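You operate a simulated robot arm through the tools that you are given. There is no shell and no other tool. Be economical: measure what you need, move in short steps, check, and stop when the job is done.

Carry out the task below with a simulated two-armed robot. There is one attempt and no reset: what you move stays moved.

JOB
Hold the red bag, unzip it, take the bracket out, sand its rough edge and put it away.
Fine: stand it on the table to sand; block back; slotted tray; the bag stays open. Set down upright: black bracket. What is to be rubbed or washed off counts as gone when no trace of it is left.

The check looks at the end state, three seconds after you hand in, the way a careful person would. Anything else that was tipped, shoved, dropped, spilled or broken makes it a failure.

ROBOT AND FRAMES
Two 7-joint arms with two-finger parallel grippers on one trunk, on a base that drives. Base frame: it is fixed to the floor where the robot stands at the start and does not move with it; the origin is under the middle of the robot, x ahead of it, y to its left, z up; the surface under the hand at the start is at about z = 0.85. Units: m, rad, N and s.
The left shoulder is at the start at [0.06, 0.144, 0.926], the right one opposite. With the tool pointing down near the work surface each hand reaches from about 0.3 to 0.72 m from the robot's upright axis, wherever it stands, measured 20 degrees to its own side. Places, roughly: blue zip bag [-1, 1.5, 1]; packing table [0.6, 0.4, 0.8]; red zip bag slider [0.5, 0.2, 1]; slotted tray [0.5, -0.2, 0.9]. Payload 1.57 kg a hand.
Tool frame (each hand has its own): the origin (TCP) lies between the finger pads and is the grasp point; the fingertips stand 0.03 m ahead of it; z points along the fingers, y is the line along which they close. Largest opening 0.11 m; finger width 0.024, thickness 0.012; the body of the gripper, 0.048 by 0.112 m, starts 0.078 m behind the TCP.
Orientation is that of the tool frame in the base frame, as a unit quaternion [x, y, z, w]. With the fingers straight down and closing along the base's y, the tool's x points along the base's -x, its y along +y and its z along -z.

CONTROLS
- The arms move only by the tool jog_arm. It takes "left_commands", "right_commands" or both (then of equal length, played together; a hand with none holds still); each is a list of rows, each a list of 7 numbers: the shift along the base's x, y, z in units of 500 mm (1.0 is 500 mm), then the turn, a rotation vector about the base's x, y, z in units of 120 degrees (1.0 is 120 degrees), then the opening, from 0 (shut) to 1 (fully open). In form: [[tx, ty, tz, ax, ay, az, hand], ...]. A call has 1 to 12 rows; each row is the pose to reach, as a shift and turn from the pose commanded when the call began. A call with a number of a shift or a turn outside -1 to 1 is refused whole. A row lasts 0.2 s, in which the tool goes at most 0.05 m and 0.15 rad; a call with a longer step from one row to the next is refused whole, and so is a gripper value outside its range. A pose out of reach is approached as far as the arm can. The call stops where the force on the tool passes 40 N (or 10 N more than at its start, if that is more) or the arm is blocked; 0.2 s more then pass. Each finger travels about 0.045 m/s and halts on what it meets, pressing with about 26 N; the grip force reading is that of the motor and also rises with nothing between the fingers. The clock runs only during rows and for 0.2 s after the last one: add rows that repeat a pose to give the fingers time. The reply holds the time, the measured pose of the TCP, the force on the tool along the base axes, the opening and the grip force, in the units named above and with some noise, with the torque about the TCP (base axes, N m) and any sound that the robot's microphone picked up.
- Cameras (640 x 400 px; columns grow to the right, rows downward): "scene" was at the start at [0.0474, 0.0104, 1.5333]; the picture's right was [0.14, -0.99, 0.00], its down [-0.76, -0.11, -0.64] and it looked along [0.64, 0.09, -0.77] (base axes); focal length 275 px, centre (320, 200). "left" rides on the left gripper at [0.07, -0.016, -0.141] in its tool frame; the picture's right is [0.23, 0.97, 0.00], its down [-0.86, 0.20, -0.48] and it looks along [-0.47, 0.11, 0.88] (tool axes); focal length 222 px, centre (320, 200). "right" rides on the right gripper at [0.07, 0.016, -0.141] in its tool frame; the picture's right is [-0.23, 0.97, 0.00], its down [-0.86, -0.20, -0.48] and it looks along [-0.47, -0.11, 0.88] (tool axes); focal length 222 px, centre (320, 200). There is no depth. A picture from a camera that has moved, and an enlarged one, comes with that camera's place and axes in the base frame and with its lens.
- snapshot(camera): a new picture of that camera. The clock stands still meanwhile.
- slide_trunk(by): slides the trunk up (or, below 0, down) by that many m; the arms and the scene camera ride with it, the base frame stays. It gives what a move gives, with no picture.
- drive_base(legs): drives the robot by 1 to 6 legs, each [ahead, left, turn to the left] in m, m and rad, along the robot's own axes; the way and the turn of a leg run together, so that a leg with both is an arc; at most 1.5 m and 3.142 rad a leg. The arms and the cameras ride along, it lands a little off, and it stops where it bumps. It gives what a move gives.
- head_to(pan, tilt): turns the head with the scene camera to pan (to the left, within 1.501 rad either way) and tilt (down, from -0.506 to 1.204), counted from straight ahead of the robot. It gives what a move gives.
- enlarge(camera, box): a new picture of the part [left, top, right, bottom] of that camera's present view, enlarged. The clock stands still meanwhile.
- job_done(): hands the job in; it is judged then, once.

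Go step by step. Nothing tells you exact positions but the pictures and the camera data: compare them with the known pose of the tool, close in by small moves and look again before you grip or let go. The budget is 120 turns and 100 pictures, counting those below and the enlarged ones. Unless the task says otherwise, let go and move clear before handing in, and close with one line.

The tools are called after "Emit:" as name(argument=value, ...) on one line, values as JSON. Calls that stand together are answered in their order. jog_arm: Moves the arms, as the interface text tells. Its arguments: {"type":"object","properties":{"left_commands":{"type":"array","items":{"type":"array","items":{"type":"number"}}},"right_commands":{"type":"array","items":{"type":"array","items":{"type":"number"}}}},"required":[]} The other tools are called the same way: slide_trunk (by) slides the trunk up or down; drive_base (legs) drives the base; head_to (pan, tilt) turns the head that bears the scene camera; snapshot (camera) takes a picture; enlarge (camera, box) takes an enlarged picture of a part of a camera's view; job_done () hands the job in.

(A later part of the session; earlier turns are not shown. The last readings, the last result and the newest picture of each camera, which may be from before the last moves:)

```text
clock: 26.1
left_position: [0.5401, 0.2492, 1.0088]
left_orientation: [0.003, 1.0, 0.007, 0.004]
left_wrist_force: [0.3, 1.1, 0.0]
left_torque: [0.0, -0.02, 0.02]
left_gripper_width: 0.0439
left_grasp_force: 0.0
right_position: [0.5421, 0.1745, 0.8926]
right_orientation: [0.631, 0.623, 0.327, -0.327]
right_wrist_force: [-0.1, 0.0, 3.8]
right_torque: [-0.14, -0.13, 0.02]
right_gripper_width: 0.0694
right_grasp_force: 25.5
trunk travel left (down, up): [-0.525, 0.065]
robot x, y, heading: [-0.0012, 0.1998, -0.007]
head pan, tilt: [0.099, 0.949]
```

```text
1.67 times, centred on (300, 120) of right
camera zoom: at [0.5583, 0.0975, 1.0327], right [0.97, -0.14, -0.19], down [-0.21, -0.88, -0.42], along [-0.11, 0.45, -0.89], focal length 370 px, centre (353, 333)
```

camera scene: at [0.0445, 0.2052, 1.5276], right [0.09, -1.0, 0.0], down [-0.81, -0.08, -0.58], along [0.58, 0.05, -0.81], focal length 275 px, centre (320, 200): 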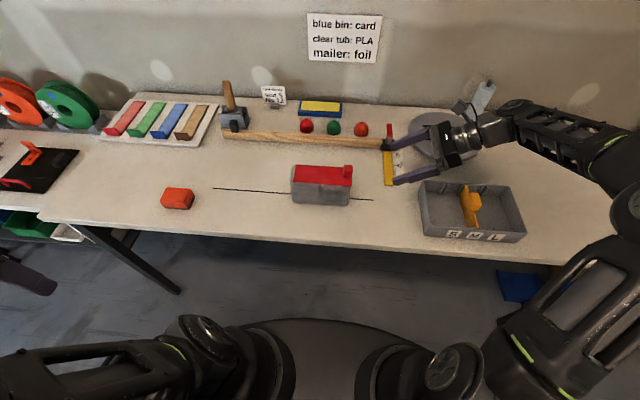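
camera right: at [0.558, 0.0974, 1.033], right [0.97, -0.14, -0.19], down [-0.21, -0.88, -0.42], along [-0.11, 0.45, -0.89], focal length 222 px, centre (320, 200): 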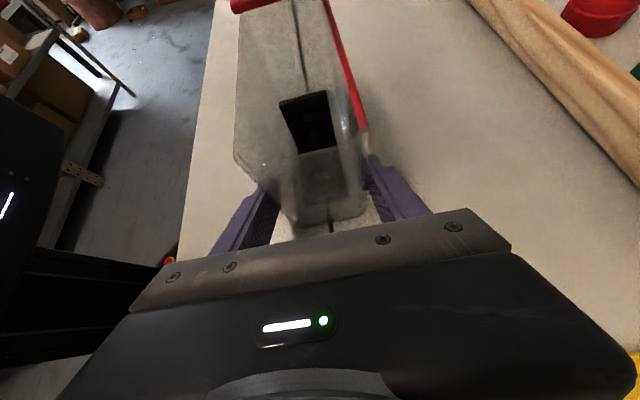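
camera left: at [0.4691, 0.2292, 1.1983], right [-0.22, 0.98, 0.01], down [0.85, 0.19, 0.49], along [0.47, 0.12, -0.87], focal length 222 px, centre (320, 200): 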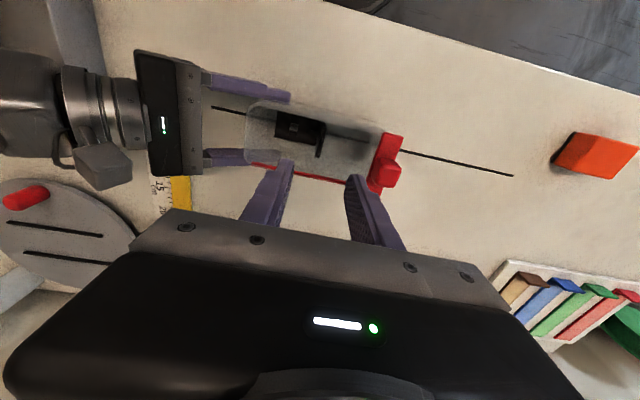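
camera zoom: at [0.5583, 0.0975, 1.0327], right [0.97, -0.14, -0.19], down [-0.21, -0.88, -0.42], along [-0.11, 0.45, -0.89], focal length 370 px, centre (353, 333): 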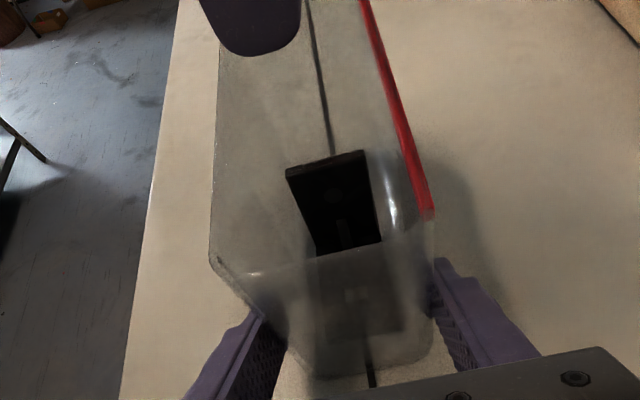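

Plate confirmed at y≈0.251, x 0.525–0.559. Descending and gripping.

Emit:
jog_arm(left_commands=[[0.002, 0.003, -0.07, 0, 0, 0, 0.4], [0.003, 0.004, -0.14, 0, 0, 0, 0.4], [0.003, 0.004, -0.184, 0, 0, 0, 0.4], [0.003, 0.004, -0.184, 0, 0, 0, 0.4]])

Emit:
snapshot(camera="left")

Emit:
enlarge(camera="right", box=[200, 0, 400, 240])

```text
clock: 27.1
left_position: [0.5411, 0.2516, 0.9131]
left_orientation: [0.004, 1.0, 0.007, 0.003]
left_wrist_force: [0.1, 0.2, 0.0]
left_torque: [0.01, 0.02, -0.01]
left_gripper_width: 0.0442
left_grasp_force: 0.0
right_position: [0.541, 0.1741, 0.894]
right_orientation: [0.631, 0.624, 0.326, -0.326]
right_wrist_force: [0.0, 0.3, 2.5]
right_torque: [-0.08, -0.09, 0.01]
right_gripper_width: 0.0696
right_grasp_force: 26.1
trunk travel left (down, up): [-0.525, 0.065]
robot x, y, heading: [0.0042, 0.2019, -0.006]
head pan, tilt: [0.099, 0.949]
```

```text
63 pictures are left
camera left: at [0.4695, 0.2342, 1.0542], right [-0.22, 0.98, 0.01], down [0.85, 0.19, 0.49], along [0.47, 0.12, -0.87], focal length 222 px, centre (320, 200)
```

left: 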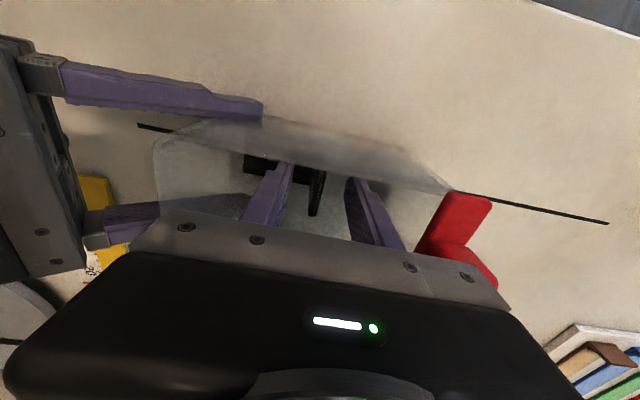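

```text
1.67 times, centred on (300, 120) of right
camera zoom: at [0.5584, 0.0974, 1.0327], right [0.97, -0.14, -0.19], down [-0.21, -0.88, -0.42], along [-0.11, 0.45, -0.89], focal length 370 px, centre (353, 333)
```

zoom: 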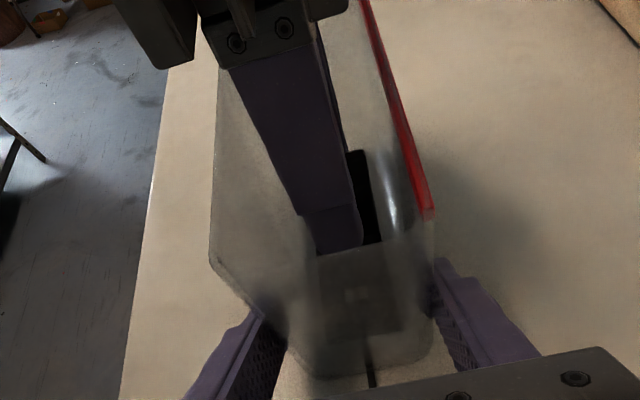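

Fingers flank the plate. Closing.

Emit:
jog_arm(left_commands=[[0, 0, 0, 0, 0, 0, 0.2], [0, 0, 0, 0, 0, 0, 0], [0, 0, 0, 0, 0, 0, 0], [0, 0, 0, 0, 0, 0, 0], [0, 0, 0, 0, 0, 0, 0]])

```text
clock: 28.3
left_position: [0.5409, 0.2515, 0.9138]
left_orientation: [0.004, 1.0, 0.007, 0.004]
left_wrist_force: [-0.2, 0.1, 4.0]
left_torque: [-0.26, 0.02, 0.01]
left_gripper_width: 0.0058
left_grasp_force: 25.4
right_position: [0.5416, 0.1746, 0.8928]
right_orientation: [0.631, 0.624, 0.325, -0.326]
right_wrist_force: [0.7, 1.1, 0.0]
right_torque: [-0.08, -0.19, 0.02]
right_gripper_width: 0.0695
right_grasp_force: 26.0
trunk travel left (down, up): [-0.525, 0.065]
robot x, y, heading: [-0.0019, 0.1996, -0.013]
head pan, tilt: [0.099, 0.949]
```

Gripped at 5.8 mm. Lifting straight out.

Emit:
jog_arm(left_commands=[[0, 0, 0.03, 0, 0, 0, 0], [0, 0, 0.08, 0, 0, 0, 0], [0, 0, 0.14, 0, 0, 0, 0], [0, 0, 0.2, 0, 0, 0, 0], [0, 0, 0.26, 0, 0, 0, 0], [0, 0, 0.32, 0, 0, 0, 0], [-0.02, 0, 0.38, 0, 0, 0, 0], [-0.04, 0, 0.38, 0, 0, 0, 0]])

Emit:
snapshot(camera="right")

Emit:
enlarge(camera="left", box=[220, 60, 440, 240])

```text
clock: 30.1
left_position: [0.5087, 0.2537, 1.0988]
left_orientation: [0.003, 1.0, 0.006, 0.008]
left_wrist_force: [-0.7, 0.4, 0.0]
left_torque: [-0.03, -0.07, -0.02]
left_gripper_width: 0.0057
left_grasp_force: 25.6
left hand out of reach, approached as far as the arm can: row 7, 8
right_position: [0.5401, 0.1752, 0.8947]
right_orientation: [0.632, 0.625, 0.325, -0.324]
right_wrist_force: [-0.9, 0.0, 1.3]
right_torque: [0.13, -0.07, -0.06]
right_gripper_width: 0.069
right_grasp_force: 25.9
trunk travel left (down, up): [-0.525, 0.065]
robot x, y, heading: [-0.0026, 0.1956, -0.004]
head pan, tilt: [0.099, 0.949]
```

```text
61 pictures are left
camera right: at [0.5563, 0.0988, 1.0333], right [0.97, -0.14, -0.19], down [-0.21, -0.88, -0.42], along [-0.11, 0.45, -0.89], focal length 222 px, centre (320, 200)
```

right: 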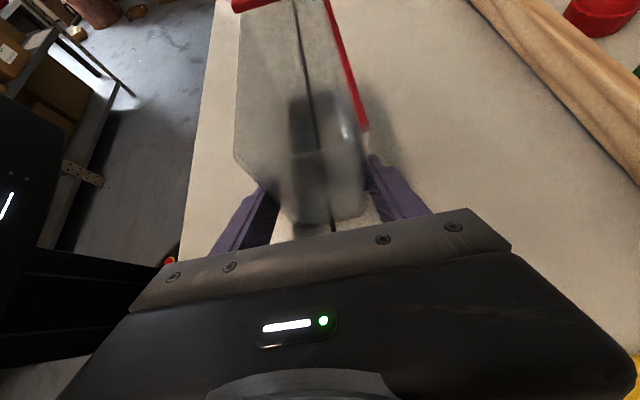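

```text
2.22 times, centred on (330, 150) of left
camera zoom: at [0.4357, 0.2354, 1.2401], right [-0.22, 0.98, 0.01], down [0.85, 0.19, 0.49], along [0.48, 0.11, -0.87], focal length 494 px, centre (298, 311)
```

zoom: 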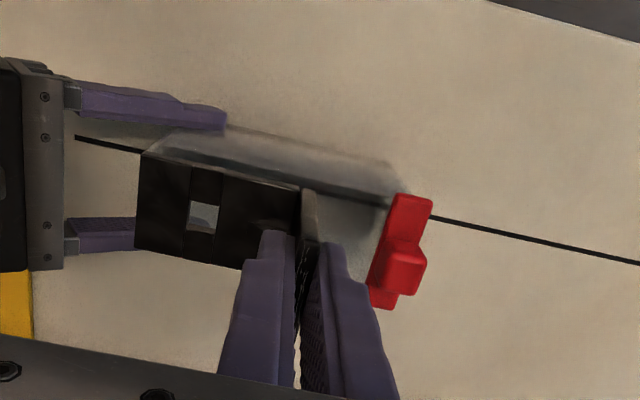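

Bracket is out. Releasing the bag with the right hand and backing it off while the left hand carries the bracket left to y≈0.47.

Emit:
jog_arm(right_commands=[[0, 0, 0, 0, 0, 0, 0.75], [0, 0, 0, 0, 0, 0, 0.85], [0, 0, 0, 0, 0, 0, 0.85], [0, -0.05, 0.035, 0, 0, 0, 0.85], [0, -0.11, 0.08, 0, 0, 0, 0.85], [0, -0.17, 0.12, 0, 0, 0, 0.85], [0, -0.23, 0.16, 0, 0, 0, 0.85], [0, -0.28, 0.22, 0, 0, 0, 0.85], [0, -0.28, 0.28, 0, 0, 0, 0.85], [0, -0.28, 0.34, 0, 0, 0, 0.85]], left_commands=[[-0.02, 0.04, 0, 0, 0, 0, 0], [-0.02, 0.08, 0, 0, 0, 0, 0], [-0.02, 0.13, 0, 0, 0, 0, 0], [-0.02, 0.18, 0, 0, 0, 0, 0], [-0.02, 0.23, 0, 0, 0, 0, 0], [-0.02, 0.28, 0, 0, 0, 0, 0], [-0.02, 0.33, 0, 0, 0, 0, 0], [-0.02, 0.38, 0, 0, 0, 0, 0], [-0.02, 0.43, 0, 0, 0, 0, 0], [-0.02, 0.43, 0, 0, 0, 0, 0]])

Emit:
snapshot(camera="scene")

```text
clock: 32.3
left_position: [0.5004, 0.4634, 1.1002]
left_orientation: [0.004, 1.0, 0.007, 0.004]
left_wrist_force: [-0.5, -0.4, -0.6]
left_torque: [-0.02, 0.03, 0.0]
left_gripper_width: 0.0061
left_grasp_force: 25.7
right_position: [0.5418, 0.0341, 1.0616]
right_orientation: [0.631, 0.624, 0.326, -0.326]
right_wrist_force: [0.3, 0.1, 0.6]
right_torque: [-0.01, 0.0, 0.02]
right_gripper_width: 0.0935
right_grasp_force: 0.1
trunk travel left (down, up): [-0.525, 0.065]
robot x, y, heading: [-0.0002, 0.1975, -0.004]
head pan, tilt: [0.099, 0.949]
```

```text
59 pictures are left
camera scene: at [0.044, 0.2051, 1.5276], right [0.09, -1.0, 0.0], down [-0.81, -0.08, -0.58], along [0.58, 0.05, -0.81], focal length 275 px, centre (320, 200)
```

scene: 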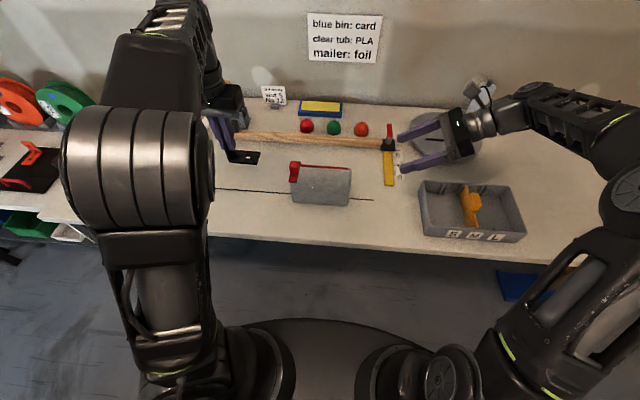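

The bag stands undisturbed. Lowering the bracket to the table at about (0.50, 0.465).

Emit:
jog_arm(left_commands=[[0, 0, -0.09, 0, 0, 0, 0], [0, 0, -0.18, 0, 0, 0, 0], [0, 0, -0.26, 0, 0, 0, 0], [0, 0, -0.32, 0, 0, 0, 0], [0, 0, -0.355, 0, 0, 0, 0], [0, 0, -0.368, 0, 0, 0, 0], [0, 0, -0.368, 0, 0, 0, 0]])

Emit:
snapshot(camera="left")

```text
clock: 33.9
left_position: [0.5015, 0.4642, 0.915]
left_orientation: [0.003, 1.0, 0.007, 0.003]
left_wrist_force: [-0.8, -0.3, 0.0]
left_torque: [0.01, -0.02, 0.02]
left_gripper_width: 0.0058
left_grasp_force: 25.8
right_position: [0.5425, 0.0352, 1.0621]
right_orientation: [0.631, 0.624, 0.325, -0.326]
right_wrist_force: [0.4, 0.5, -1.2]
right_torque: [0.0, 0.02, 0.0]
right_gripper_width: 0.0935
right_grasp_force: 0.0
trunk travel left (down, up): [-0.525, 0.065]
robot x, y, heading: [0.0051, 0.1994, -0.003]
head pan, tilt: [0.099, 0.949]
```

```text
58 pictures are left
camera left: at [0.4297, 0.4451, 1.0552], right [-0.22, 0.98, 0.01], down [0.85, 0.19, 0.49], along [0.47, 0.12, -0.87], focal length 222 px, centre (320, 200)
```

left: 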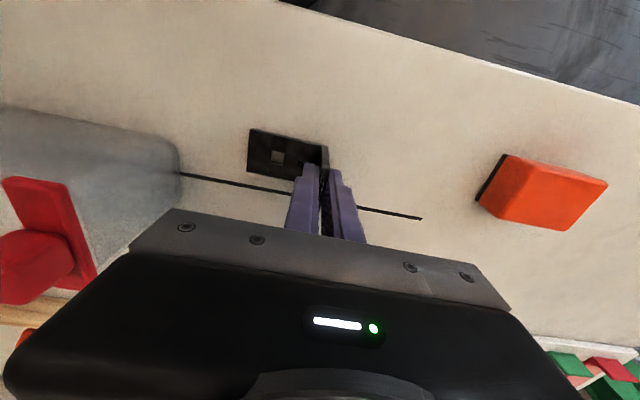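

Emit:
jog_arm(left_commands=[[0, 0, -0.003, 0, 0, 0, 0], [0, 0, -0.006, 0, 0, 0, 0], [0, 0, -0.009, 0, 0, 0, 0], [0, 0, -0.009, 0, 0, 0, 0]])

```text
clock: 34.9
left_position: [0.5008, 0.4639, 0.9102]
left_orientation: [0.004, 1.0, 0.008, 0.004]
left_wrist_force: [1.0, 2.1, 15.2]
left_torque: [-0.49, -0.35, 0.05]
left_gripper_width: 0.006
left_grasp_force: 25.6
right_position: [0.5404, 0.0346, 1.0613]
right_orientation: [0.631, 0.624, 0.326, -0.326]
right_wrist_force: [0.4, -0.2, 0.1]
right_torque: [-0.01, 0.0, -0.01]
right_gripper_width: 0.0934
right_grasp_force: 0.1
trunk travel left (down, up): [-0.525, 0.065]
robot x, y, heading: [0.0009, 0.1969, -0.003]
head pan, tilt: [0.099, 0.949]
```

In contact with the table (15 N). Releasing and lifting clear.

Emit:
jog_arm(left_commands=[[0, 0, 0.003, 0, 0, 0, 0.2], [0, 0, 0.003, 0, 0, 0, 0.35], [0, 0, 0.003, 0, 0, 0, 0.35], [0, 0, 0.003, 0, 0, 0, 0.35], [0, 0, 0.05, 0, 0, 0, 0.35], [0, 0, 0.12, 0, 0, 0, 0.35], [0, 0, 0.2, 0, 0, 0, 0.35], [0, 0, 0.28, 0, 0, 0, 0.35], [0, 0.05, 0.36, 0, 0, 0, 0.35], [0, 0.14, 0.36, 0, 0, 0, 0.35]])

Emit:
enlarge(camera="left", box=[160, 60, 380, 240])

```text
clock: 37.1
left_position: [0.4976, 0.5369, 1.0915]
left_orientation: [0.004, 1.0, 0.007, 0.003]
left_wrist_force: [-0.4, 0.0, 0.0]
left_torque: [-0.02, 0.01, 0.01]
left_gripper_width: 0.0385
left_grasp_force: 0.0
right_position: [0.5408, 0.0367, 1.0606]
right_orientation: [0.631, 0.625, 0.324, -0.326]
right_wrist_force: [0.3, 0.5, -0.4]
right_torque: [-0.02, -0.04, 0.01]
right_gripper_width: 0.0935
right_grasp_force: 0.1
trunk travel left (down, up): [-0.525, 0.065]
robot x, y, heading: [-0.0007, 0.1983, -0.01]
head pan, tilt: [0.099, 0.949]
```

```text
2.22 times, centred on (270, 150) of left
camera zoom: at [0.4266, 0.5177, 1.2318], right [-0.22, 0.98, 0.01], down [0.85, 0.19, 0.49], along [0.47, 0.12, -0.87], focal length 494 px, centre (431, 311)
```

zoom: 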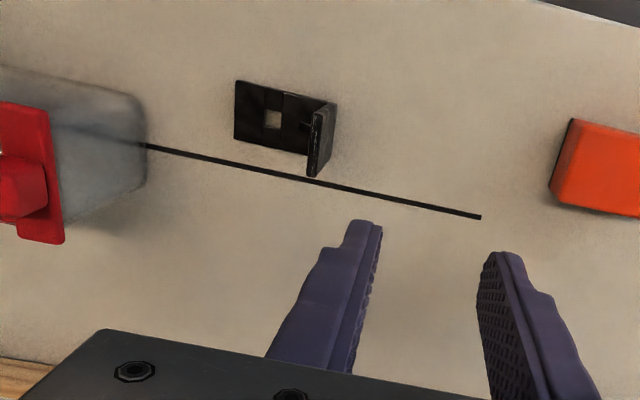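

Bracket stands upright. Zooming in on its top edge.

Emit:
enlarge(camera="left", box=[260, 90, 324, 146])

Emit:
enlarge(camera="scene", box=[160, 150, 280, 230])

```text
7.14 times, centred on (292, 118) of left
camera zoom: at [0.4266, 0.5177, 1.2318], right [-0.22, 0.98, 0.01], down [0.85, 0.19, 0.49], along [0.47, 0.12, -0.87], focal length 1587 px, centre (520, 786)
```

zoom: 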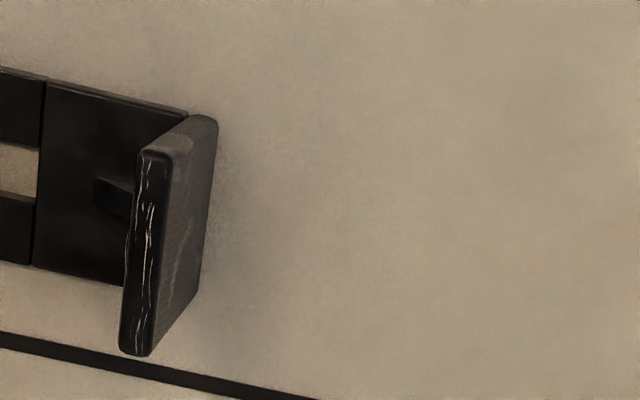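

```text
5.00 times, centred on (220, 190) of scene
camera zoom: at [0.0449, 0.2065, 1.5275], right [0.09, -1.0, 0.0], down [-0.81, -0.08, -0.58], along [0.58, 0.05, -0.81], focal length 1376 px, centre (820, 250)
```

zoom: 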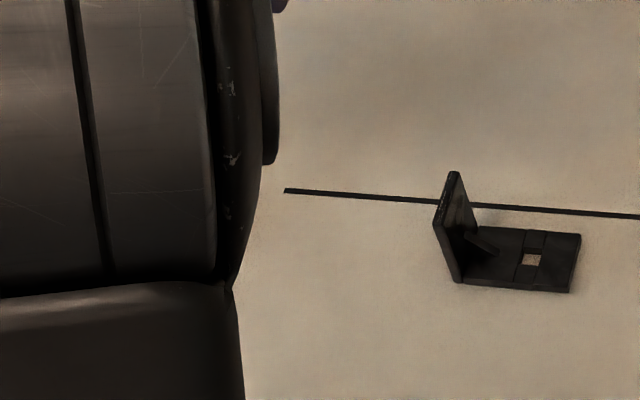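

The light scratches run along the plate's top edge; a small gusset is at the middle. Plan: right hand holds the plate from the front near its front vertical edge, left hand sands the top with the block. First, reorient the right hand to point forward, clear of things.

Emit:
jog_arm(right_commands=[[-0.016, 0, 0.012, -0.04535, -0.04535, 0.02617, 0.85], [-0.032, 0, 0.024, -0.0907, -0.0907, 0.05234, 0.85], [-0.048, 0, 0.036, -0.13605, -0.13605, 0.07851, 0.85], [-0.064, 0, 0.048, -0.1814, -0.1814, 0.10468, 0.85], [-0.08, 0, 0.06, -0.22675, -0.22675, 0.13085, 0.85], [-0.096, 0, 0.072, -0.2721, -0.2721, 0.15702, 0.85], [-0.112, 0, 0.084, -0.31745, -0.31745, 0.18319, 0.85], [-0.128, 0, 0.096, -0.3628, -0.3628, 0.20936, 0.85], [-0.144, 0, 0.108, -0.40815, -0.40815, 0.23553, 0.85], [-0.16, 0, 0.12, -0.4535, -0.4535, 0.2617, 0.85], [-0.176, 0, 0.132, -0.49885, -0.49885, 0.28787, 0.85], [-0.192, 0, 0.144, -0.5442, -0.5442, 0.31404, 0.85]])

Emit:
jog_arm(right_commands=[[-0.04, 0, 0, -0.0424, -0.0424, 0.0245, 0.85], [-0.08, 0, 0, -0.0848, -0.0848, 0.049, 0.85], [-0.12, 0, 0, -0.1272, -0.1272, 0.0735, 0.85], [-0.16, 0, 0, -0.1696, -0.1696, 0.098, 0.85], [-0.18, 0, 0, -0.212, -0.212, 0.1225, 0.85], [-0.18, 0, 0, -0.212, -0.212, 0.1225, 0.85]])

Emit:
snapshot(camera="scene")

```text
clock: 39.7
left_position: [0.4962, 0.5342, 1.0913]
left_orientation: [0.004, 1.0, 0.007, 0.004]
left_wrist_force: [0.4, 0.0, 0.2]
left_torque: [-0.01, 0.0, 0.01]
left_gripper_width: 0.0385
left_grasp_force: 0.0
right_position: [0.4459, 0.0341, 1.1363]
right_orientation: [0.226, 0.911, 0.119, 0.325]
right_wrist_force: [-0.4, -0.5, 0.0]
right_torque: [0.0, 0.06, -0.03]
right_gripper_width: 0.0935
right_grasp_force: 0.1
trunk travel left (down, up): [-0.525, 0.065]
robot x, y, heading: [0.0, 0.1984, -0.009]
head pan, tilt: [0.099, 0.949]
```

```text
clock: 41.1
left_position: [0.4977, 0.535, 1.0907]
left_orientation: [0.004, 1.0, 0.007, 0.003]
left_wrist_force: [-0.4, 0.3, -0.3]
left_torque: [0.0, 0.03, 0.01]
left_gripper_width: 0.0385
left_grasp_force: 0.0
right_position: [0.3836, 0.0459, 1.2041]
right_orientation: [0.003, 0.843, 0.003, 0.538]
right_wrist_force: [0.7, -0.2, 0.8]
right_torque: [0.01, 0.0, 0.03]
right_gripper_width: 0.0936
right_grasp_force: 0.0
right hand out of reach, approached as far as the arm can: row 3, 4, 5, 6
trunk travel left (down, up): [-0.525, 0.065]
robot x, y, heading: [-0.0023, 0.1996, -0.007]
head pan, tilt: [0.099, 0.949]
```

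```text
54 pictures are left
camera scene: at [0.0444, 0.2053, 1.5276], right [0.09, -1.0, 0.0], down [-0.81, -0.08, -0.58], along [0.58, 0.05, -0.81], focal length 275 px, centre (320, 200)
```

scene: 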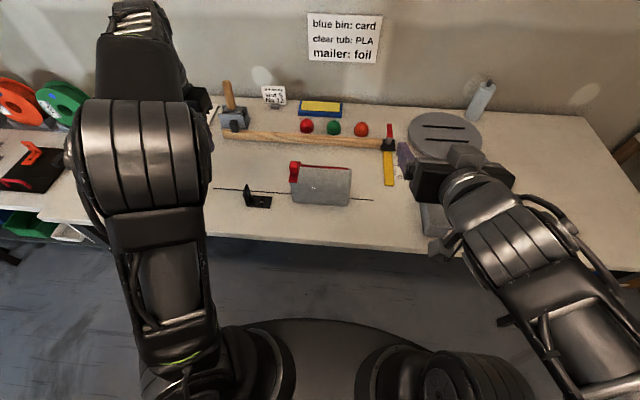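

The forward-pointing right hand gets cramped close to the body. I'll drive left 0.2 m and back 0.04 m so the bracket is in front of me, then move the right hand forward.

Emit:
drive_base(legs=[[-0.04, 0.2, 0]])

Emit:
jog_arm(right_commands=[[0.03, 0.04, -0.05, 0, 0, 0, 0.5], [0.06, 0.08, -0.1, 0, 0, 0, 0.35], [0.08, 0.12, -0.16, 0, 0, 0, 0.35], [0.1, 0.16, -0.22, 0, 0, 0, 0.35], [0.12, 0.2, -0.28, 0, 0, 0, 0.35], [0.14, 0.24, -0.34, 0, 0, 0, 0.35], [0.14, 0.28, -0.4, 0, 0, 0, 0.35], [0.14, 0.32, -0.44, 0, 0, 0, 0.35], [0.14, 0.36, -0.48, 0, 0, 0, 0.35], [0.14, 0.4, -0.48, 0, 0, 0, 0.35], [0.14, 0.4, -0.48, 0, 0, 0, 0.35]])

Emit:
snapshot(camera="scene")

```text
clock: 42.7
left_position: [0.4612, 0.7403, 1.0904]
left_orientation: [0.005, 1.0, 0.007, 0.003]
left_wrist_force: [0.6, 0.4, -1.2]
left_torque: [-0.06, -0.05, 0.0]
left_gripper_width: 0.0385
left_grasp_force: 0.0
right_position: [0.3434, 0.2525, 1.2034]
right_orientation: [0.004, 0.843, 0.003, 0.538]
right_wrist_force: [-0.4, -0.4, 0.7]
right_torque: [-0.01, 0.0, -0.03]
right_gripper_width: 0.0936
right_grasp_force: 0.1
trunk travel left (down, up): [-0.525, 0.065]
robot x, y, heading: [-0.0395, 0.4076, -0.012]
head pan, tilt: [0.099, 0.949]
```

```text
clock: 44.0
left_position: [0.4602, 0.7398, 1.0904]
left_orientation: [0.005, 1.0, 0.007, 0.003]
left_wrist_force: [-0.5, 0.6, -0.4]
left_torque: [0.01, 0.0, 0.01]
left_gripper_width: 0.0384
left_grasp_force: 0.0
right_position: [0.3809, 0.4318, 1.055]
right_orientation: [-0.007, 0.864, 0.128, 0.486]
right_wrist_force: [0.2, 0.0, 0.7]
right_torque: [0.03, 0.03, -0.03]
right_gripper_width: 0.0386
right_grasp_force: 0.0
right hand out of reach, approached as far as the arm can: row 1, 2, 3, 4, 5, 6
trunk travel left (down, up): [-0.525, 0.065]
robot x, y, heading: [-0.0366, 0.4014, -0.011]
head pan, tilt: [0.099, 0.949]
stopped in row 6 (right hand): the arm was blocked; the commanded pose is now the measured one
```

```text
53 pictures are left
camera scene: at [0.0054, 0.4115, 1.5275], right [0.09, -1.0, 0.0], down [-0.81, -0.07, -0.58], along [0.58, 0.05, -0.81], focal length 275 px, centre (320, 200)
```

scene: 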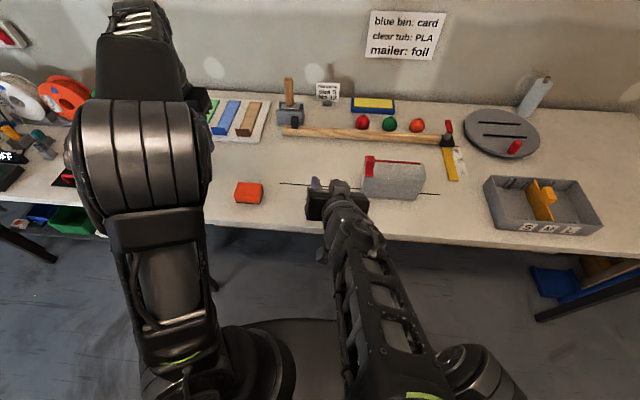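

That pose got blocked (arm limits). I'll use a steeper 45° forward tilt, which is easier for the right arm, and keep the height for now.

Emit:
jog_arm(right_commands=[[0.004, 0.016, 0, -0.0275, 0.028, -0.013, 0.35], [0.008, 0.032, -0.02, -0.055, 0.056, -0.026, 0.35], [0.012, 0.048, -0.05, -0.083, 0.085, -0.04, 0.35], [0.012, 0.064, -0.08, -0.11, 0.113, -0.053, 0.35], [0.012, 0.064, -0.11, -0.11, 0.113, -0.053, 0.35], [0.012, 0.064, -0.11, -0.11, 0.113, -0.053, 0.35]])

Emit:
snapshot(camera="right")

```text
clock: 45.6
left_position: [0.4603, 0.739, 1.0902]
left_orientation: [0.005, 1.0, 0.007, 0.003]
left_wrist_force: [0.8, 1.5, -0.1]
left_torque: [0.01, -0.01, 0.0]
left_gripper_width: 0.0384
left_grasp_force: 0.1
right_position: [0.3518, 0.5145, 1.0242]
right_orientation: [-0.038, 0.923, 0.072, 0.376]
right_wrist_force: [-0.3, 0.2, -0.2]
right_torque: [-0.02, -0.03, -0.01]
right_gripper_width: 0.0383
right_grasp_force: 0.2
trunk travel left (down, up): [-0.525, 0.065]
robot x, y, heading: [-0.0373, 0.4046, -0.008]
head pan, tilt: [0.099, 0.949]
stopped in row 6 (right hand): the arm was blocked; the commanded pose is now the measured one
```

```text
52 pictures are left
camera right: at [0.2023, 0.5061, 1.0774], right [0.04, 0.96, 0.26], down [0.31, -0.26, 0.92], along [0.95, 0.04, -0.31], focal length 222 px, centre (320, 200)
```

right: 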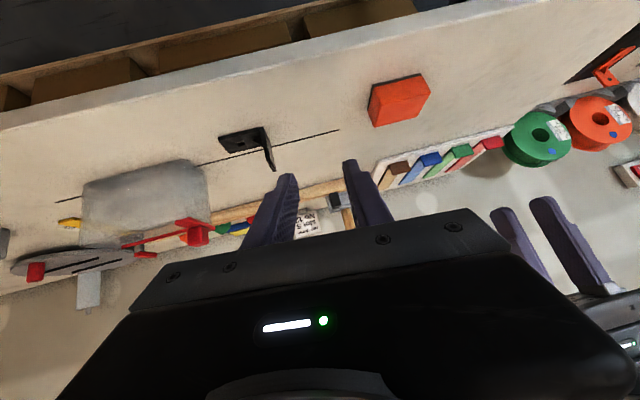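

Cross-body forward pointing is awkward for the right arm. I'll swap roles: the left hand will hold the plate from the +y side, mirroring the bag hold that worked, and the right hand will sand. First I return the right hand to vertical and tuck the left in.

Emit:
jog_arm(right_commands=[[0.02, -0.03, 0.035, -0.0118, 0.0613, -0.0062, 0.5], [0.04, -0.06, 0.07, -0.0235, 0.1227, -0.0123, 0.7], [0.06, -0.09, 0.1, -0.0353, 0.184, -0.0185, 0.9], [0.08, -0.12, 0.14, -0.047, 0.2453, -0.0247, 1], [0.1, -0.15, 0.17, -0.0588, 0.3067, -0.0308, 1], [0.1, -0.18, 0.2, -0.0705, 0.368, -0.037, 1], [0.1, -0.18, 0.2, -0.0705, 0.368, -0.037, 1]], left_commands=[[-0.04, 0, 0.02, 0, 0, 0, 0.5], [-0.08, 0, 0.04, 0, 0, 0, 0.7], [-0.12, 0, 0.06, 0, 0, 0, 0.8], [-0.16, 0, 0.06, 0, 0, 0, 0.8], [-0.2, 0, 0.06, 0, 0, 0, 0.8], [-0.24, 0, 0.06, 0, 0, 0, 0.8], [-0.24, 0, 0.06, 0, 0, 0, 0.8]])

Emit:
drive_base(legs=[[0, 0.24, 0]])

Emit:
snapshot(camera="scene")

```text
clock: 47.2
left_position: [0.3389, 0.7421, 1.1206]
left_orientation: [0.005, 1.0, 0.007, 0.004]
left_wrist_force: [-0.5, 0.8, 0.7]
left_torque: [0.01, -0.03, -0.04]
left_gripper_width: 0.0881
left_grasp_force: 0.0
right_position: [0.4027, 0.4217, 1.1149]
right_orientation: [0.0, 1.0, 0.0, 0.008]
right_wrist_force: [-0.8, 0.9, 0.2]
right_torque: [-0.04, -0.02, 0.03]
right_gripper_width: 0.1107
right_grasp_force: 0.1
right hand out of reach, approached as far as the arm can: row 6, 7
trunk travel left (down, up): [-0.525, 0.065]
robot x, y, heading: [-0.0394, 0.4016, -0.009]
head pan, tilt: [0.099, 0.949]
```

```text
clock: 49.0
left_position: [0.3406, 0.9863, 1.1204]
left_orientation: [0.003, 1.0, 0.006, 0.003]
left_wrist_force: [0.0, 0.4, -0.1]
left_torque: [0.01, 0.0, 0.0]
left_gripper_width: 0.0879
left_grasp_force: 0.0
right_position: [0.4044, 0.6671, 1.1139]
right_orientation: [-0.003, 1.0, 0.0, 0.006]
right_wrist_force: [0.9, -0.4, 0.2]
right_torque: [-0.05, -0.03, 0.0]
right_gripper_width: 0.1103
right_grasp_force: 0.0
trunk travel left (down, up): [-0.525, 0.065]
robot x, y, heading: [-0.0383, 0.6486, -0.003]
head pan, tilt: [0.099, 0.949]
```

```text
51 pictures are left
camera scene: at [0.0067, 0.6552, 1.5276], right [0.1, -1.0, 0.0], down [-0.81, -0.08, -0.58], along [0.58, 0.06, -0.81], focal length 275 px, centre (320, 200)
```

scene: 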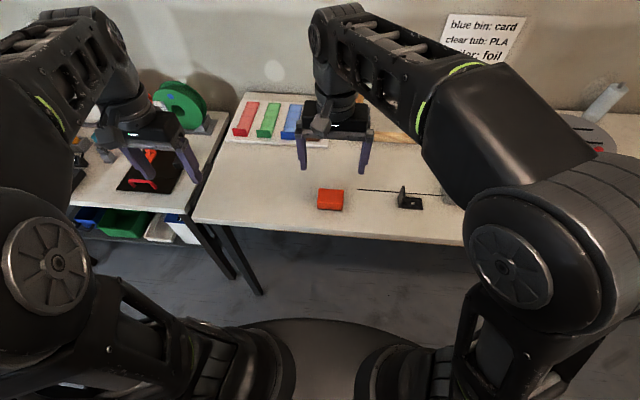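

Emit:
enlarge(camera="scene", box=[290, 170, 430, 230])

Emit:
snapshot(camera="right")

```text
4.57 times, centred on (360, 200) of scene
camera zoom: at [0.0067, 0.6552, 1.5276], right [0.1, -1.0, 0.0], down [-0.81, -0.08, -0.58], along [0.58, 0.06, -0.81], focal length 1258 px, centre (137, 200)
```

zoom: 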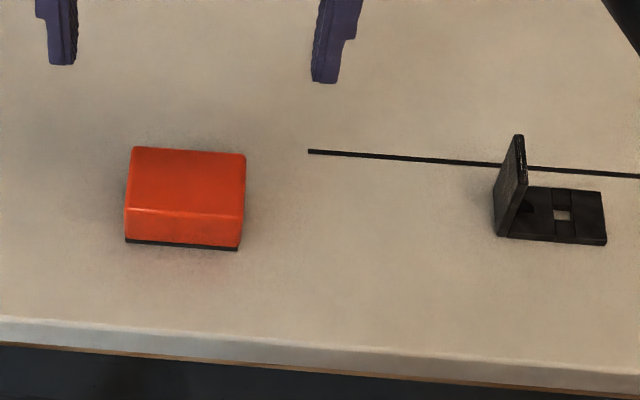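

```text
49 pictures are left
camera right: at [0.3322, 0.6824, 1.2548], right [0.22, 0.97, 0.0], down [0.85, -0.2, 0.49], along [0.48, -0.11, -0.87], focal length 222 px, centre (320, 200)
```

right: 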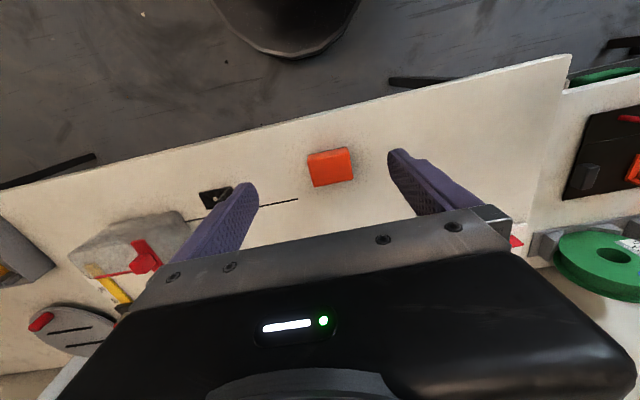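

The block is at x 0.457–0.507, y 0.634–0.706, top z 0.885 (centre 0.482, 0.670). The bracket plate is at x 0.481–0.520, y≈0.465, top z≈0.911. I'll turn the right hand to close along x over the block.

Emit:
jog_arm(right_commands=[[0.014, 0.001, 0, 0, 0, 0.068, 1], [0.028, 0.001, 0, 0, 0, 0.136, 1], [0.042, 0.002, 0, 0, 0, 0.204, 1], [0.057, 0.002, 0, 0, 0, 0.272, 1], [0.071, 0.003, -0.02, 0, 0, 0.34, 1], [0.085, 0.003, -0.04, 0, 0, 0.409, 1], [0.1, 0.004, -0.06, 0, 0, 0.477, 1], [0.115, 0.004, -0.08, 0, 0, 0.545, 1], [0.13, 0.005, -0.1, 0, 0, 0.613, 1], [0.145, 0.006, -0.14, 0, 0, 0.682, 1], [0.156, 0.006, -0.188, 0, 0, 0.75, 1], [0.156, 0.006, -0.188, 0, 0, 0.75, 1]])

Emit:
snapshot(camera="right")

```text
clock: 51.6
left_position: [0.3405, 0.9852, 1.1222]
left_orientation: [0.002, 1.0, 0.007, 0.003]
left_wrist_force: [-0.3, 0.4, 0.8]
left_torque: [0.0, -0.01, -0.04]
left_gripper_width: 0.0877
left_grasp_force: 0.0
right_position: [0.4834, 0.6681, 1.0208]
right_orientation: [0.709, -0.705, -0.005, -0.005]
right_wrist_force: [0.3, -1.0, 0.0]
right_torque: [0.01, -0.02, 0.0]
right_gripper_width: 0.11
right_grasp_force: 0.0
right hand out of reach, approached as far as the arm can: row 3, 4
trunk travel left (down, up): [-0.525, 0.065]
robot x, y, heading: [-0.0398, 0.6442, -0.002]
head pan, tilt: [0.099, 0.949]
```

```text
48 pictures are left
camera right: at [0.4682, 0.5954, 1.1613], right [-0.98, 0.22, 0.0], down [0.19, 0.85, 0.49], along [0.11, 0.48, -0.87], focal length 222 px, centre (320, 200)
```

right: 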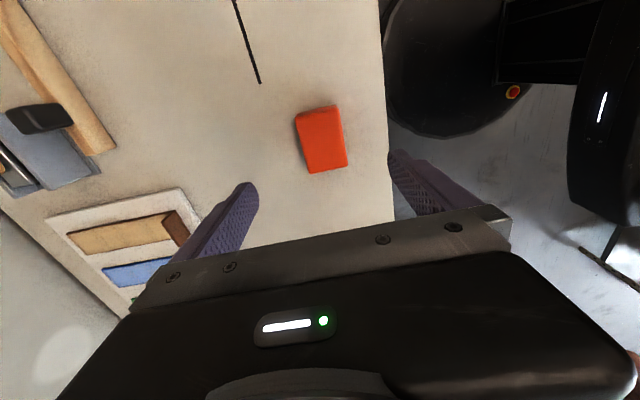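

Block centre confirmed ~(0.480, 0.668). Descending and gripping.

Emit:
jog_arm(right_commands=[[-0.004, 0, -0.08, 0, 0, 0, 1], [-0.005, 0, -0.16, 0, 0, 0, 1], [-0.005, 0, -0.23, 0, 0, 0, 1], [-0.005, 0, -0.266, 0, 0, 0, 1], [-0.005, 0, -0.266, 0, 0, 0, 0.7], [-0.005, 0, -0.266, 0, 0, 0, 0.5], [-0.005, 0, -0.266, 0, 0, 0, 0.35], [-0.005, 0, -0.266, 0, 0, 0, 0.3], [-0.005, 0, -0.266, 0, 0, 0, 0.3]])

Emit:
snapshot(camera="right")

```text
clock: 53.6
left_position: [0.341, 0.9855, 1.1201]
left_orientation: [0.003, 1.0, 0.007, 0.003]
left_wrist_force: [0.2, -0.4, -0.2]
left_torque: [-0.03, 0.02, -0.03]
left_gripper_width: 0.0879
left_grasp_force: 0.0
right_position: [0.4811, 0.6671, 0.8877]
right_orientation: [0.709, -0.705, -0.006, -0.005]
right_wrist_force: [-0.1, 0.3, 0.2]
right_torque: [-0.01, 0.01, -0.01]
right_gripper_width: 0.0535
right_grasp_force: 25.0
trunk travel left (down, up): [-0.525, 0.065]
robot x, y, heading: [-0.0343, 0.6471, -0.003]
head pan, tilt: [0.099, 0.949]
```

```text
47 pictures are left
camera right: at [0.4655, 0.5945, 1.029], right [-0.97, 0.22, 0.0], down [0.2, 0.85, 0.49], along [0.11, 0.48, -0.87], focal length 222 px, centre (320, 200)
```

right: 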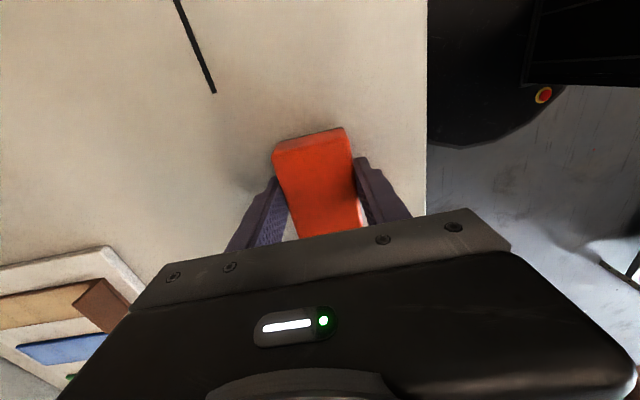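

Block gripped (TCP z 0.888 on the table). Lifting and driving back right so that the bracket is central.

Emit:
jog_arm(right_commands=[[0, 0, 0.08, 0, 0, 0, 0.3], [0, 0, 0.16, 0, 0, 0, 0.3], [0, 0, 0.24, 0, 0, 0, 0.3], [-0.02, 0, 0.32, 0, 0, 0, 0.3], [-0.04, 0, 0.4, 0, 0, 0, 0.3], [-0.04, 0, 0.4, 0, 0, 0, 0.3]])

Emit:
drive_base(legs=[[0, -0.24, 0]])

Emit:
jog_arm(left_commands=[[0.0267, -0.015, -0.01, -0.0298, 0.0298, 0.0572, 0.8], [0.0533, -0.03, -0.02, -0.0596, 0.0596, 0.1145, 0.8], [0.08, -0.045, -0.03, -0.0894, 0.0894, 0.1717, 0.8], [0.1067, -0.06, -0.04, -0.1192, 0.1192, 0.2289, 0.8], [0.1333, -0.075, -0.05, -0.149, 0.149, 0.2862, 0.8], [0.16, -0.09, -0.06, -0.1788, 0.1788, 0.3434, 0.8], [0.1867, -0.105, -0.07, -0.2085, 0.2085, 0.4006, 0.8], [0.2133, -0.12, -0.08, -0.2383, 0.2383, 0.4579, 0.8], [0.24, -0.135, -0.09, -0.2681, 0.2681, 0.5151, 0.8], [0.2667, -0.15, -0.1, -0.2979, 0.2979, 0.5723, 0.8], [0.2933, -0.165, -0.11, -0.3277, 0.3277, 0.6296, 0.8], [0.32, -0.18, -0.12, -0.3575, 0.3575, 0.6868, 0.8]])

Emit:
snapshot(camera="scene")

Emit:
snapshot(camera="left")

```text
clock: 55.0
left_position: [0.3402, 0.9874, 1.1209]
left_orientation: [0.003, 1.0, 0.007, 0.003]
left_wrist_force: [0.9, -0.2, 0.1]
left_torque: [-0.04, 0.0, -0.01]
left_gripper_width: 0.0881
left_grasp_force: 0.1
right_position: [0.461, 0.6691, 1.0877]
right_orientation: [0.709, -0.706, -0.005, -0.005]
right_wrist_force: [0.3, -0.4, -0.7]
right_torque: [-0.02, -0.03, 0.0]
right_gripper_width: 0.053
right_grasp_force: 26.0
trunk travel left (down, up): [-0.525, 0.065]
robot x, y, heading: [-0.0393, 0.6491, -0.006]
head pan, tilt: [0.099, 0.949]
```

```text
clock: 56.8
left_position: [0.3401, 0.7474, 1.1212]
left_orientation: [0.003, 1.0, 0.008, 0.003]
left_wrist_force: [-0.2, -1.2, 0.4]
left_torque: [0.06, 0.0, 0.03]
left_gripper_width: 0.088
left_grasp_force: 0.0
right_position: [0.4598, 0.4301, 1.0856]
right_orientation: [0.708, -0.706, -0.005, -0.007]
right_wrist_force: [-0.2, 0.6, -0.7]
right_torque: [0.02, -0.02, -0.03]
right_gripper_width: 0.0531
right_grasp_force: 25.8
trunk travel left (down, up): [-0.525, 0.065]
robot x, y, heading: [-0.039, 0.4124, -0.003]
head pan, tilt: [0.099, 0.949]
```

```text
clock: 59.4
left_position: [0.3843, 0.5735, 1.0838]
left_orientation: [0.632, -0.629, 0.325, 0.315]
left_wrist_force: [-0.2, -0.4, -0.1]
left_torque: [-0.01, 0.02, 0.01]
left_gripper_width: 0.0881
left_grasp_force: 0.2
left hand out of reach, approached as far as the arm can: row 1, 2, 3, 4, 5, 6, 7, 8, 9, 10, 11, 12
right_position: [0.4591, 0.4313, 1.0853]
right_orientation: [0.709, -0.705, -0.005, -0.006]
right_wrist_force: [-0.4, 0.3, -0.3]
right_torque: [0.04, -0.02, 0.03]
right_gripper_width: 0.0533
right_grasp_force: 26.1
trunk travel left (down, up): [-0.525, 0.065]
robot x, y, heading: [-0.0377, 0.4081, -0.008]
head pan, tilt: [0.099, 0.949]
```

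```text
46 pictures are left
camera scene: at [0.0061, 0.4166, 1.5276], right [0.1, -1.0, 0.0], down [-0.81, -0.08, -0.58], along [0.58, 0.06, -0.81], focal length 275 px, centre (320, 200)
```

scene: 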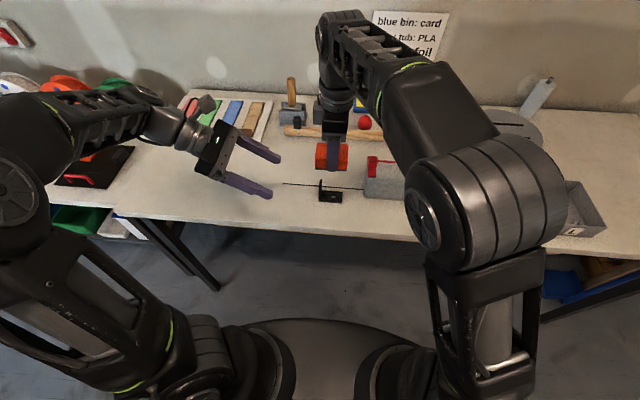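

```text
45 pictures are left
camera left: at [0.3968, 0.6464, 1.2245], right [-0.97, -0.14, 0.17], down [-0.2, 0.89, -0.41], along [-0.09, -0.43, -0.9], focal length 222 px, centre (320, 200)
```

left: 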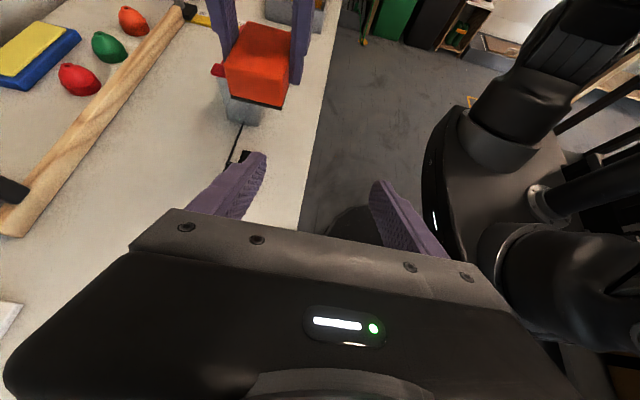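

The left hand fell short of the far waypoint; I'll command a closer pose that mirrors the right hand's earlier one.

Emit:
jog_arm(left_commands=[[0.01, -0.05, -0.02, 0, 0, 0, 0.8], [0.01, -0.1, -0.04, 0, 0, 0, 0.8], [0.01, -0.13, -0.06, 0, 0, 0, 0.8], [0.01, -0.13, -0.08, 0, 0, 0, 0.8], [0.01, -0.13, -0.08, 0, 0, 0, 0.8], [0.01, -0.13, -0.08, 0, 0, 0, 0.8]])

Emit:
snapshot(camera="scene")

```text
clock: 60.8
left_position: [0.3926, 0.5082, 1.0481]
left_orientation: [-0.624, 0.632, -0.321, -0.329]
left_wrist_force: [-0.1, -0.1, 0.7]
left_torque: [-0.03, 0.0, -0.03]
left_gripper_width: 0.0881
left_grasp_force: 0.1
right_position: [0.4602, 0.431, 1.0849]
right_orientation: [0.708, -0.706, -0.005, -0.006]
right_wrist_force: [-0.4, 0.9, 0.1]
right_torque: [0.02, 0.01, -0.03]
right_gripper_width: 0.0533
right_grasp_force: 26.4
trunk travel left (down, up): [-0.525, 0.065]
robot x, y, heading: [-0.0372, 0.408, -0.004]
head pan, tilt: [0.099, 0.949]
```

```text
44 pictures are left
camera scene: at [0.0059, 0.4167, 1.5276], right [0.1, -1.0, 0.0], down [-0.81, -0.08, -0.58], along [0.58, 0.06, -0.81], focal length 275 px, centre (320, 200)
```

scene: 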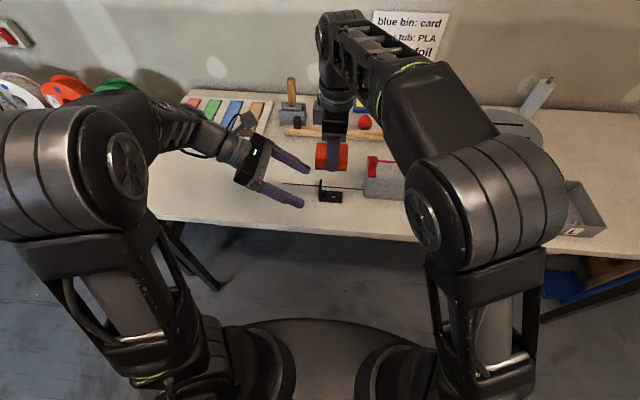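

The left arm found a good configuration. Moving it to the pre-hold point (0.50, 0.575, 0.98).

Emit:
jog_arm(left_commands=[[0, 0.07, 0, 0, 0, 0, 0.8], [0.05, 0.13, 0, 0, 0, 0, 0.75], [0.1, 0.14, -0.02, 0, 0, 0, 0.7], [0.15, 0.14, -0.06, 0, 0, 0, 0.7], [0.2, 0.14, -0.1, 0, 0, 0, 0.7], [0.215, 0.14, -0.14, 0, 0, 0, 0.7], [0.215, 0.14, -0.14, 0, 0, 0, 0.7]])

Emit:
snapshot(camera="left")

```text
clock: 62.4
left_position: [0.4024, 0.5094, 1.0339]
left_orientation: [-0.625, 0.632, -0.321, -0.326]
left_wrist_force: [0.3, 0.0, 0.4]
left_torque: [0.0, -0.02, -0.03]
left_gripper_width: 0.0772
left_grasp_force: 0.1
left hand out of reach, approached as far as the arm can: row 1, 2, 3, 4, 5, 6, 7
right_position: [0.4602, 0.4308, 1.086]
right_orientation: [0.709, -0.705, -0.006, -0.006]
right_wrist_force: [0.5, -0.3, -0.4]
right_torque: [0.02, -0.01, 0.01]
right_gripper_width: 0.0532
right_grasp_force: 26.2
trunk travel left (down, up): [-0.525, 0.065]
robot x, y, heading: [-0.0387, 0.4081, -0.003]
head pan, tilt: [0.099, 0.949]
```

```text
43 pictures are left
camera left: at [0.4187, 0.5842, 1.1744], right [-0.97, -0.12, 0.19], down [-0.19, 0.89, -0.42], along [-0.12, -0.44, -0.89], focal length 222 px, centre (320, 200)
```

left: 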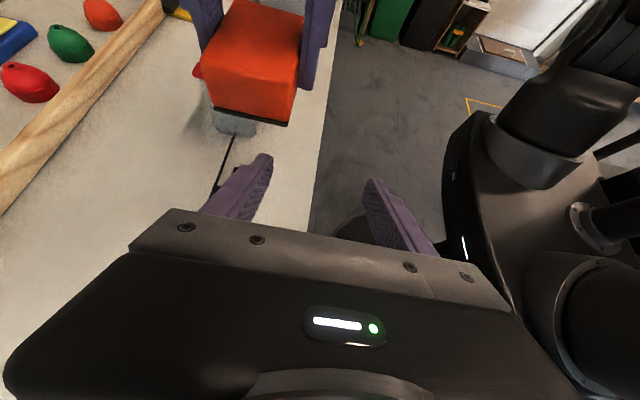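

The left arm is stuck in a poor elbow configuration. I'll unwind to vertical at a mirrored start point and repeat the mirrored path that the right arm used successfully.

Emit:
jog_arm(left_commands=[[-0.0234, 0.0304, 0.0128, 0.0298, -0.0298, -0.0572, 0.7], [-0.0468, 0.0608, 0.0257, 0.0596, -0.0596, -0.1145, 0.7], [-0.0703, 0.0913, 0.0385, 0.0894, -0.0894, -0.1717, 0.7], [-0.0937, 0.1217, 0.0513, 0.1192, -0.1192, -0.2289, 0.7], [-0.1171, 0.1521, 0.0642, 0.149, -0.149, -0.2862, 0.7], [-0.1405, 0.1825, 0.077, 0.1788, -0.1788, -0.3434, 0.7], [-0.1639, 0.2129, 0.0898, 0.2085, -0.2085, -0.4006, 0.7], [-0.1873, 0.2433, 0.1027, 0.2383, -0.2383, -0.4579, 0.7], [-0.2108, 0.2738, 0.1155, 0.2681, -0.2681, -0.5151, 0.7], [-0.2342, 0.3042, 0.1283, 0.2979, -0.2979, -0.5723, 0.7], [-0.2576, 0.3346, 0.1412, 0.3277, -0.3277, -0.6296, 0.7], [-0.281, 0.365, 0.154, 0.3575, -0.3575, -0.6868, 0.7]])

Emit:
snapshot(camera="scene")

```text
clock: 65.0
left_position: [0.2951, 0.6688, 1.0579]
left_orientation: [0.004, 1.0, 0.008, 0.004]
left_wrist_force: [-0.4, -0.7, -0.2]
left_torque: [0.01, -0.02, -0.01]
left_gripper_width: 0.0769
left_grasp_force: 0.2
left hand out of reach, approached as far as the arm can: row 5, 6, 7, 8, 9, 10, 11, 12
right_position: [0.4591, 0.4307, 1.0861]
right_orientation: [0.708, -0.706, -0.005, -0.006]
right_wrist_force: [-0.1, 0.1, -0.5]
right_torque: [0.02, 0.0, 0.02]
right_gripper_width: 0.053
right_grasp_force: 25.7
trunk travel left (down, up): [-0.525, 0.065]
robot x, y, heading: [-0.0394, 0.4107, -0.003]
head pan, tilt: [0.099, 0.949]
```

```text
42 pictures are left
camera scene: at [0.0059, 0.4163, 1.5276], right [0.1, -1.0, 0.0], down [-0.81, -0.08, -0.58], along [0.58, 0.06, -0.81], focal length 275 px, centre (320, 200)
```

scene: 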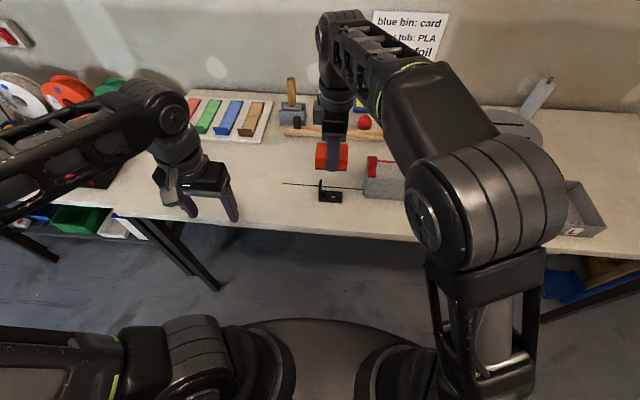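

Emit:
jog_arm(left_commands=[[0.0358, -0.0167, 0.01, -0.0298, 0.0298, 0.0572, 0.7], [0.0717, -0.0333, 0.01, -0.0596, 0.0596, 0.1145, 0.7], [0.1075, -0.05, 0.01, -0.0894, 0.0894, 0.1717, 0.7], [0.1433, -0.0667, 0.01, -0.1192, 0.1192, 0.2289, 0.7], [0.1792, -0.0833, 0.01, -0.149, 0.149, 0.2862, 0.7], [0.215, -0.1, 0, -0.1788, 0.1788, 0.3434, 0.7], [0.2508, -0.1167, 0, -0.2085, 0.2085, 0.4006, 0.7], [0.2867, -0.1333, -0.01, -0.2383, 0.2383, 0.4579, 0.7], [0.3225, -0.15, -0.02, -0.2681, 0.2681, 0.5151, 0.7], [0.3583, -0.1667, -0.03, -0.2979, 0.2979, 0.5723, 0.7], [0.3942, -0.1833, -0.04, -0.3277, 0.3277, 0.6296, 0.7], [0.43, -0.2, -0.05, -0.3575, 0.3575, 0.6868, 0.7]])

Emit:
jog_arm(left_commands=[[0, 0, 0, 0, 0, 0, 0.7]])

Emit:
snapshot(camera="scene")

```text
clock: 67.6
left_position: [0.4264, 0.5038, 1.0648]
left_orientation: [0.631, -0.63, 0.323, 0.317]
left_wrist_force: [0.4, -1.2, -0.1]
left_torque: [0.03, 0.02, 0.0]
left_gripper_width: 0.0771
left_grasp_force: 0.1
left hand out of reach, approached as far as the arm can: row 4, 5, 6, 7, 8, 9, 10, 11, 12
right_position: [0.4601, 0.4306, 1.0846]
right_orientation: [0.708, -0.706, -0.006, -0.006]
right_wrist_force: [-0.4, 0.7, -0.7]
right_torque: [0.0, 0.01, -0.01]
right_gripper_width: 0.0533
right_grasp_force: 26.1
trunk travel left (down, up): [-0.525, 0.065]
robot x, y, heading: [-0.0356, 0.4104, -0.005]
head pan, tilt: [0.099, 0.949]
```

```text
clock: 68.0
left_position: [0.4254, 0.504, 1.065]
left_orientation: [0.63, -0.63, 0.324, 0.317]
left_wrist_force: [-0.3, 0.1, 0.7]
left_torque: [0.03, -0.01, 0.0]
left_gripper_width: 0.0773
left_grasp_force: 0.0
right_position: [0.4613, 0.4297, 1.0852]
right_orientation: [0.709, -0.705, -0.005, -0.006]
right_wrist_force: [0.2, 0.2, -1.1]
right_torque: [0.04, 0.0, -0.03]
right_gripper_width: 0.0532
right_grasp_force: 26.3
trunk travel left (down, up): [-0.525, 0.065]
robot x, y, heading: [-0.0393, 0.4072, -0.003]
head pan, tilt: [0.099, 0.949]
```

```text
41 pictures are left
camera scene: at [0.006, 0.4166, 1.5276], right [0.1, -1.0, 0.0], down [-0.81, -0.08, -0.58], along [0.58, 0.06, -0.81], focal length 275 px, centre (320, 200)
```

scene: 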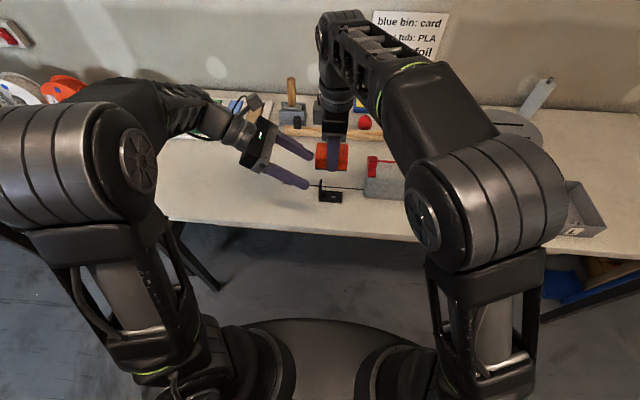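

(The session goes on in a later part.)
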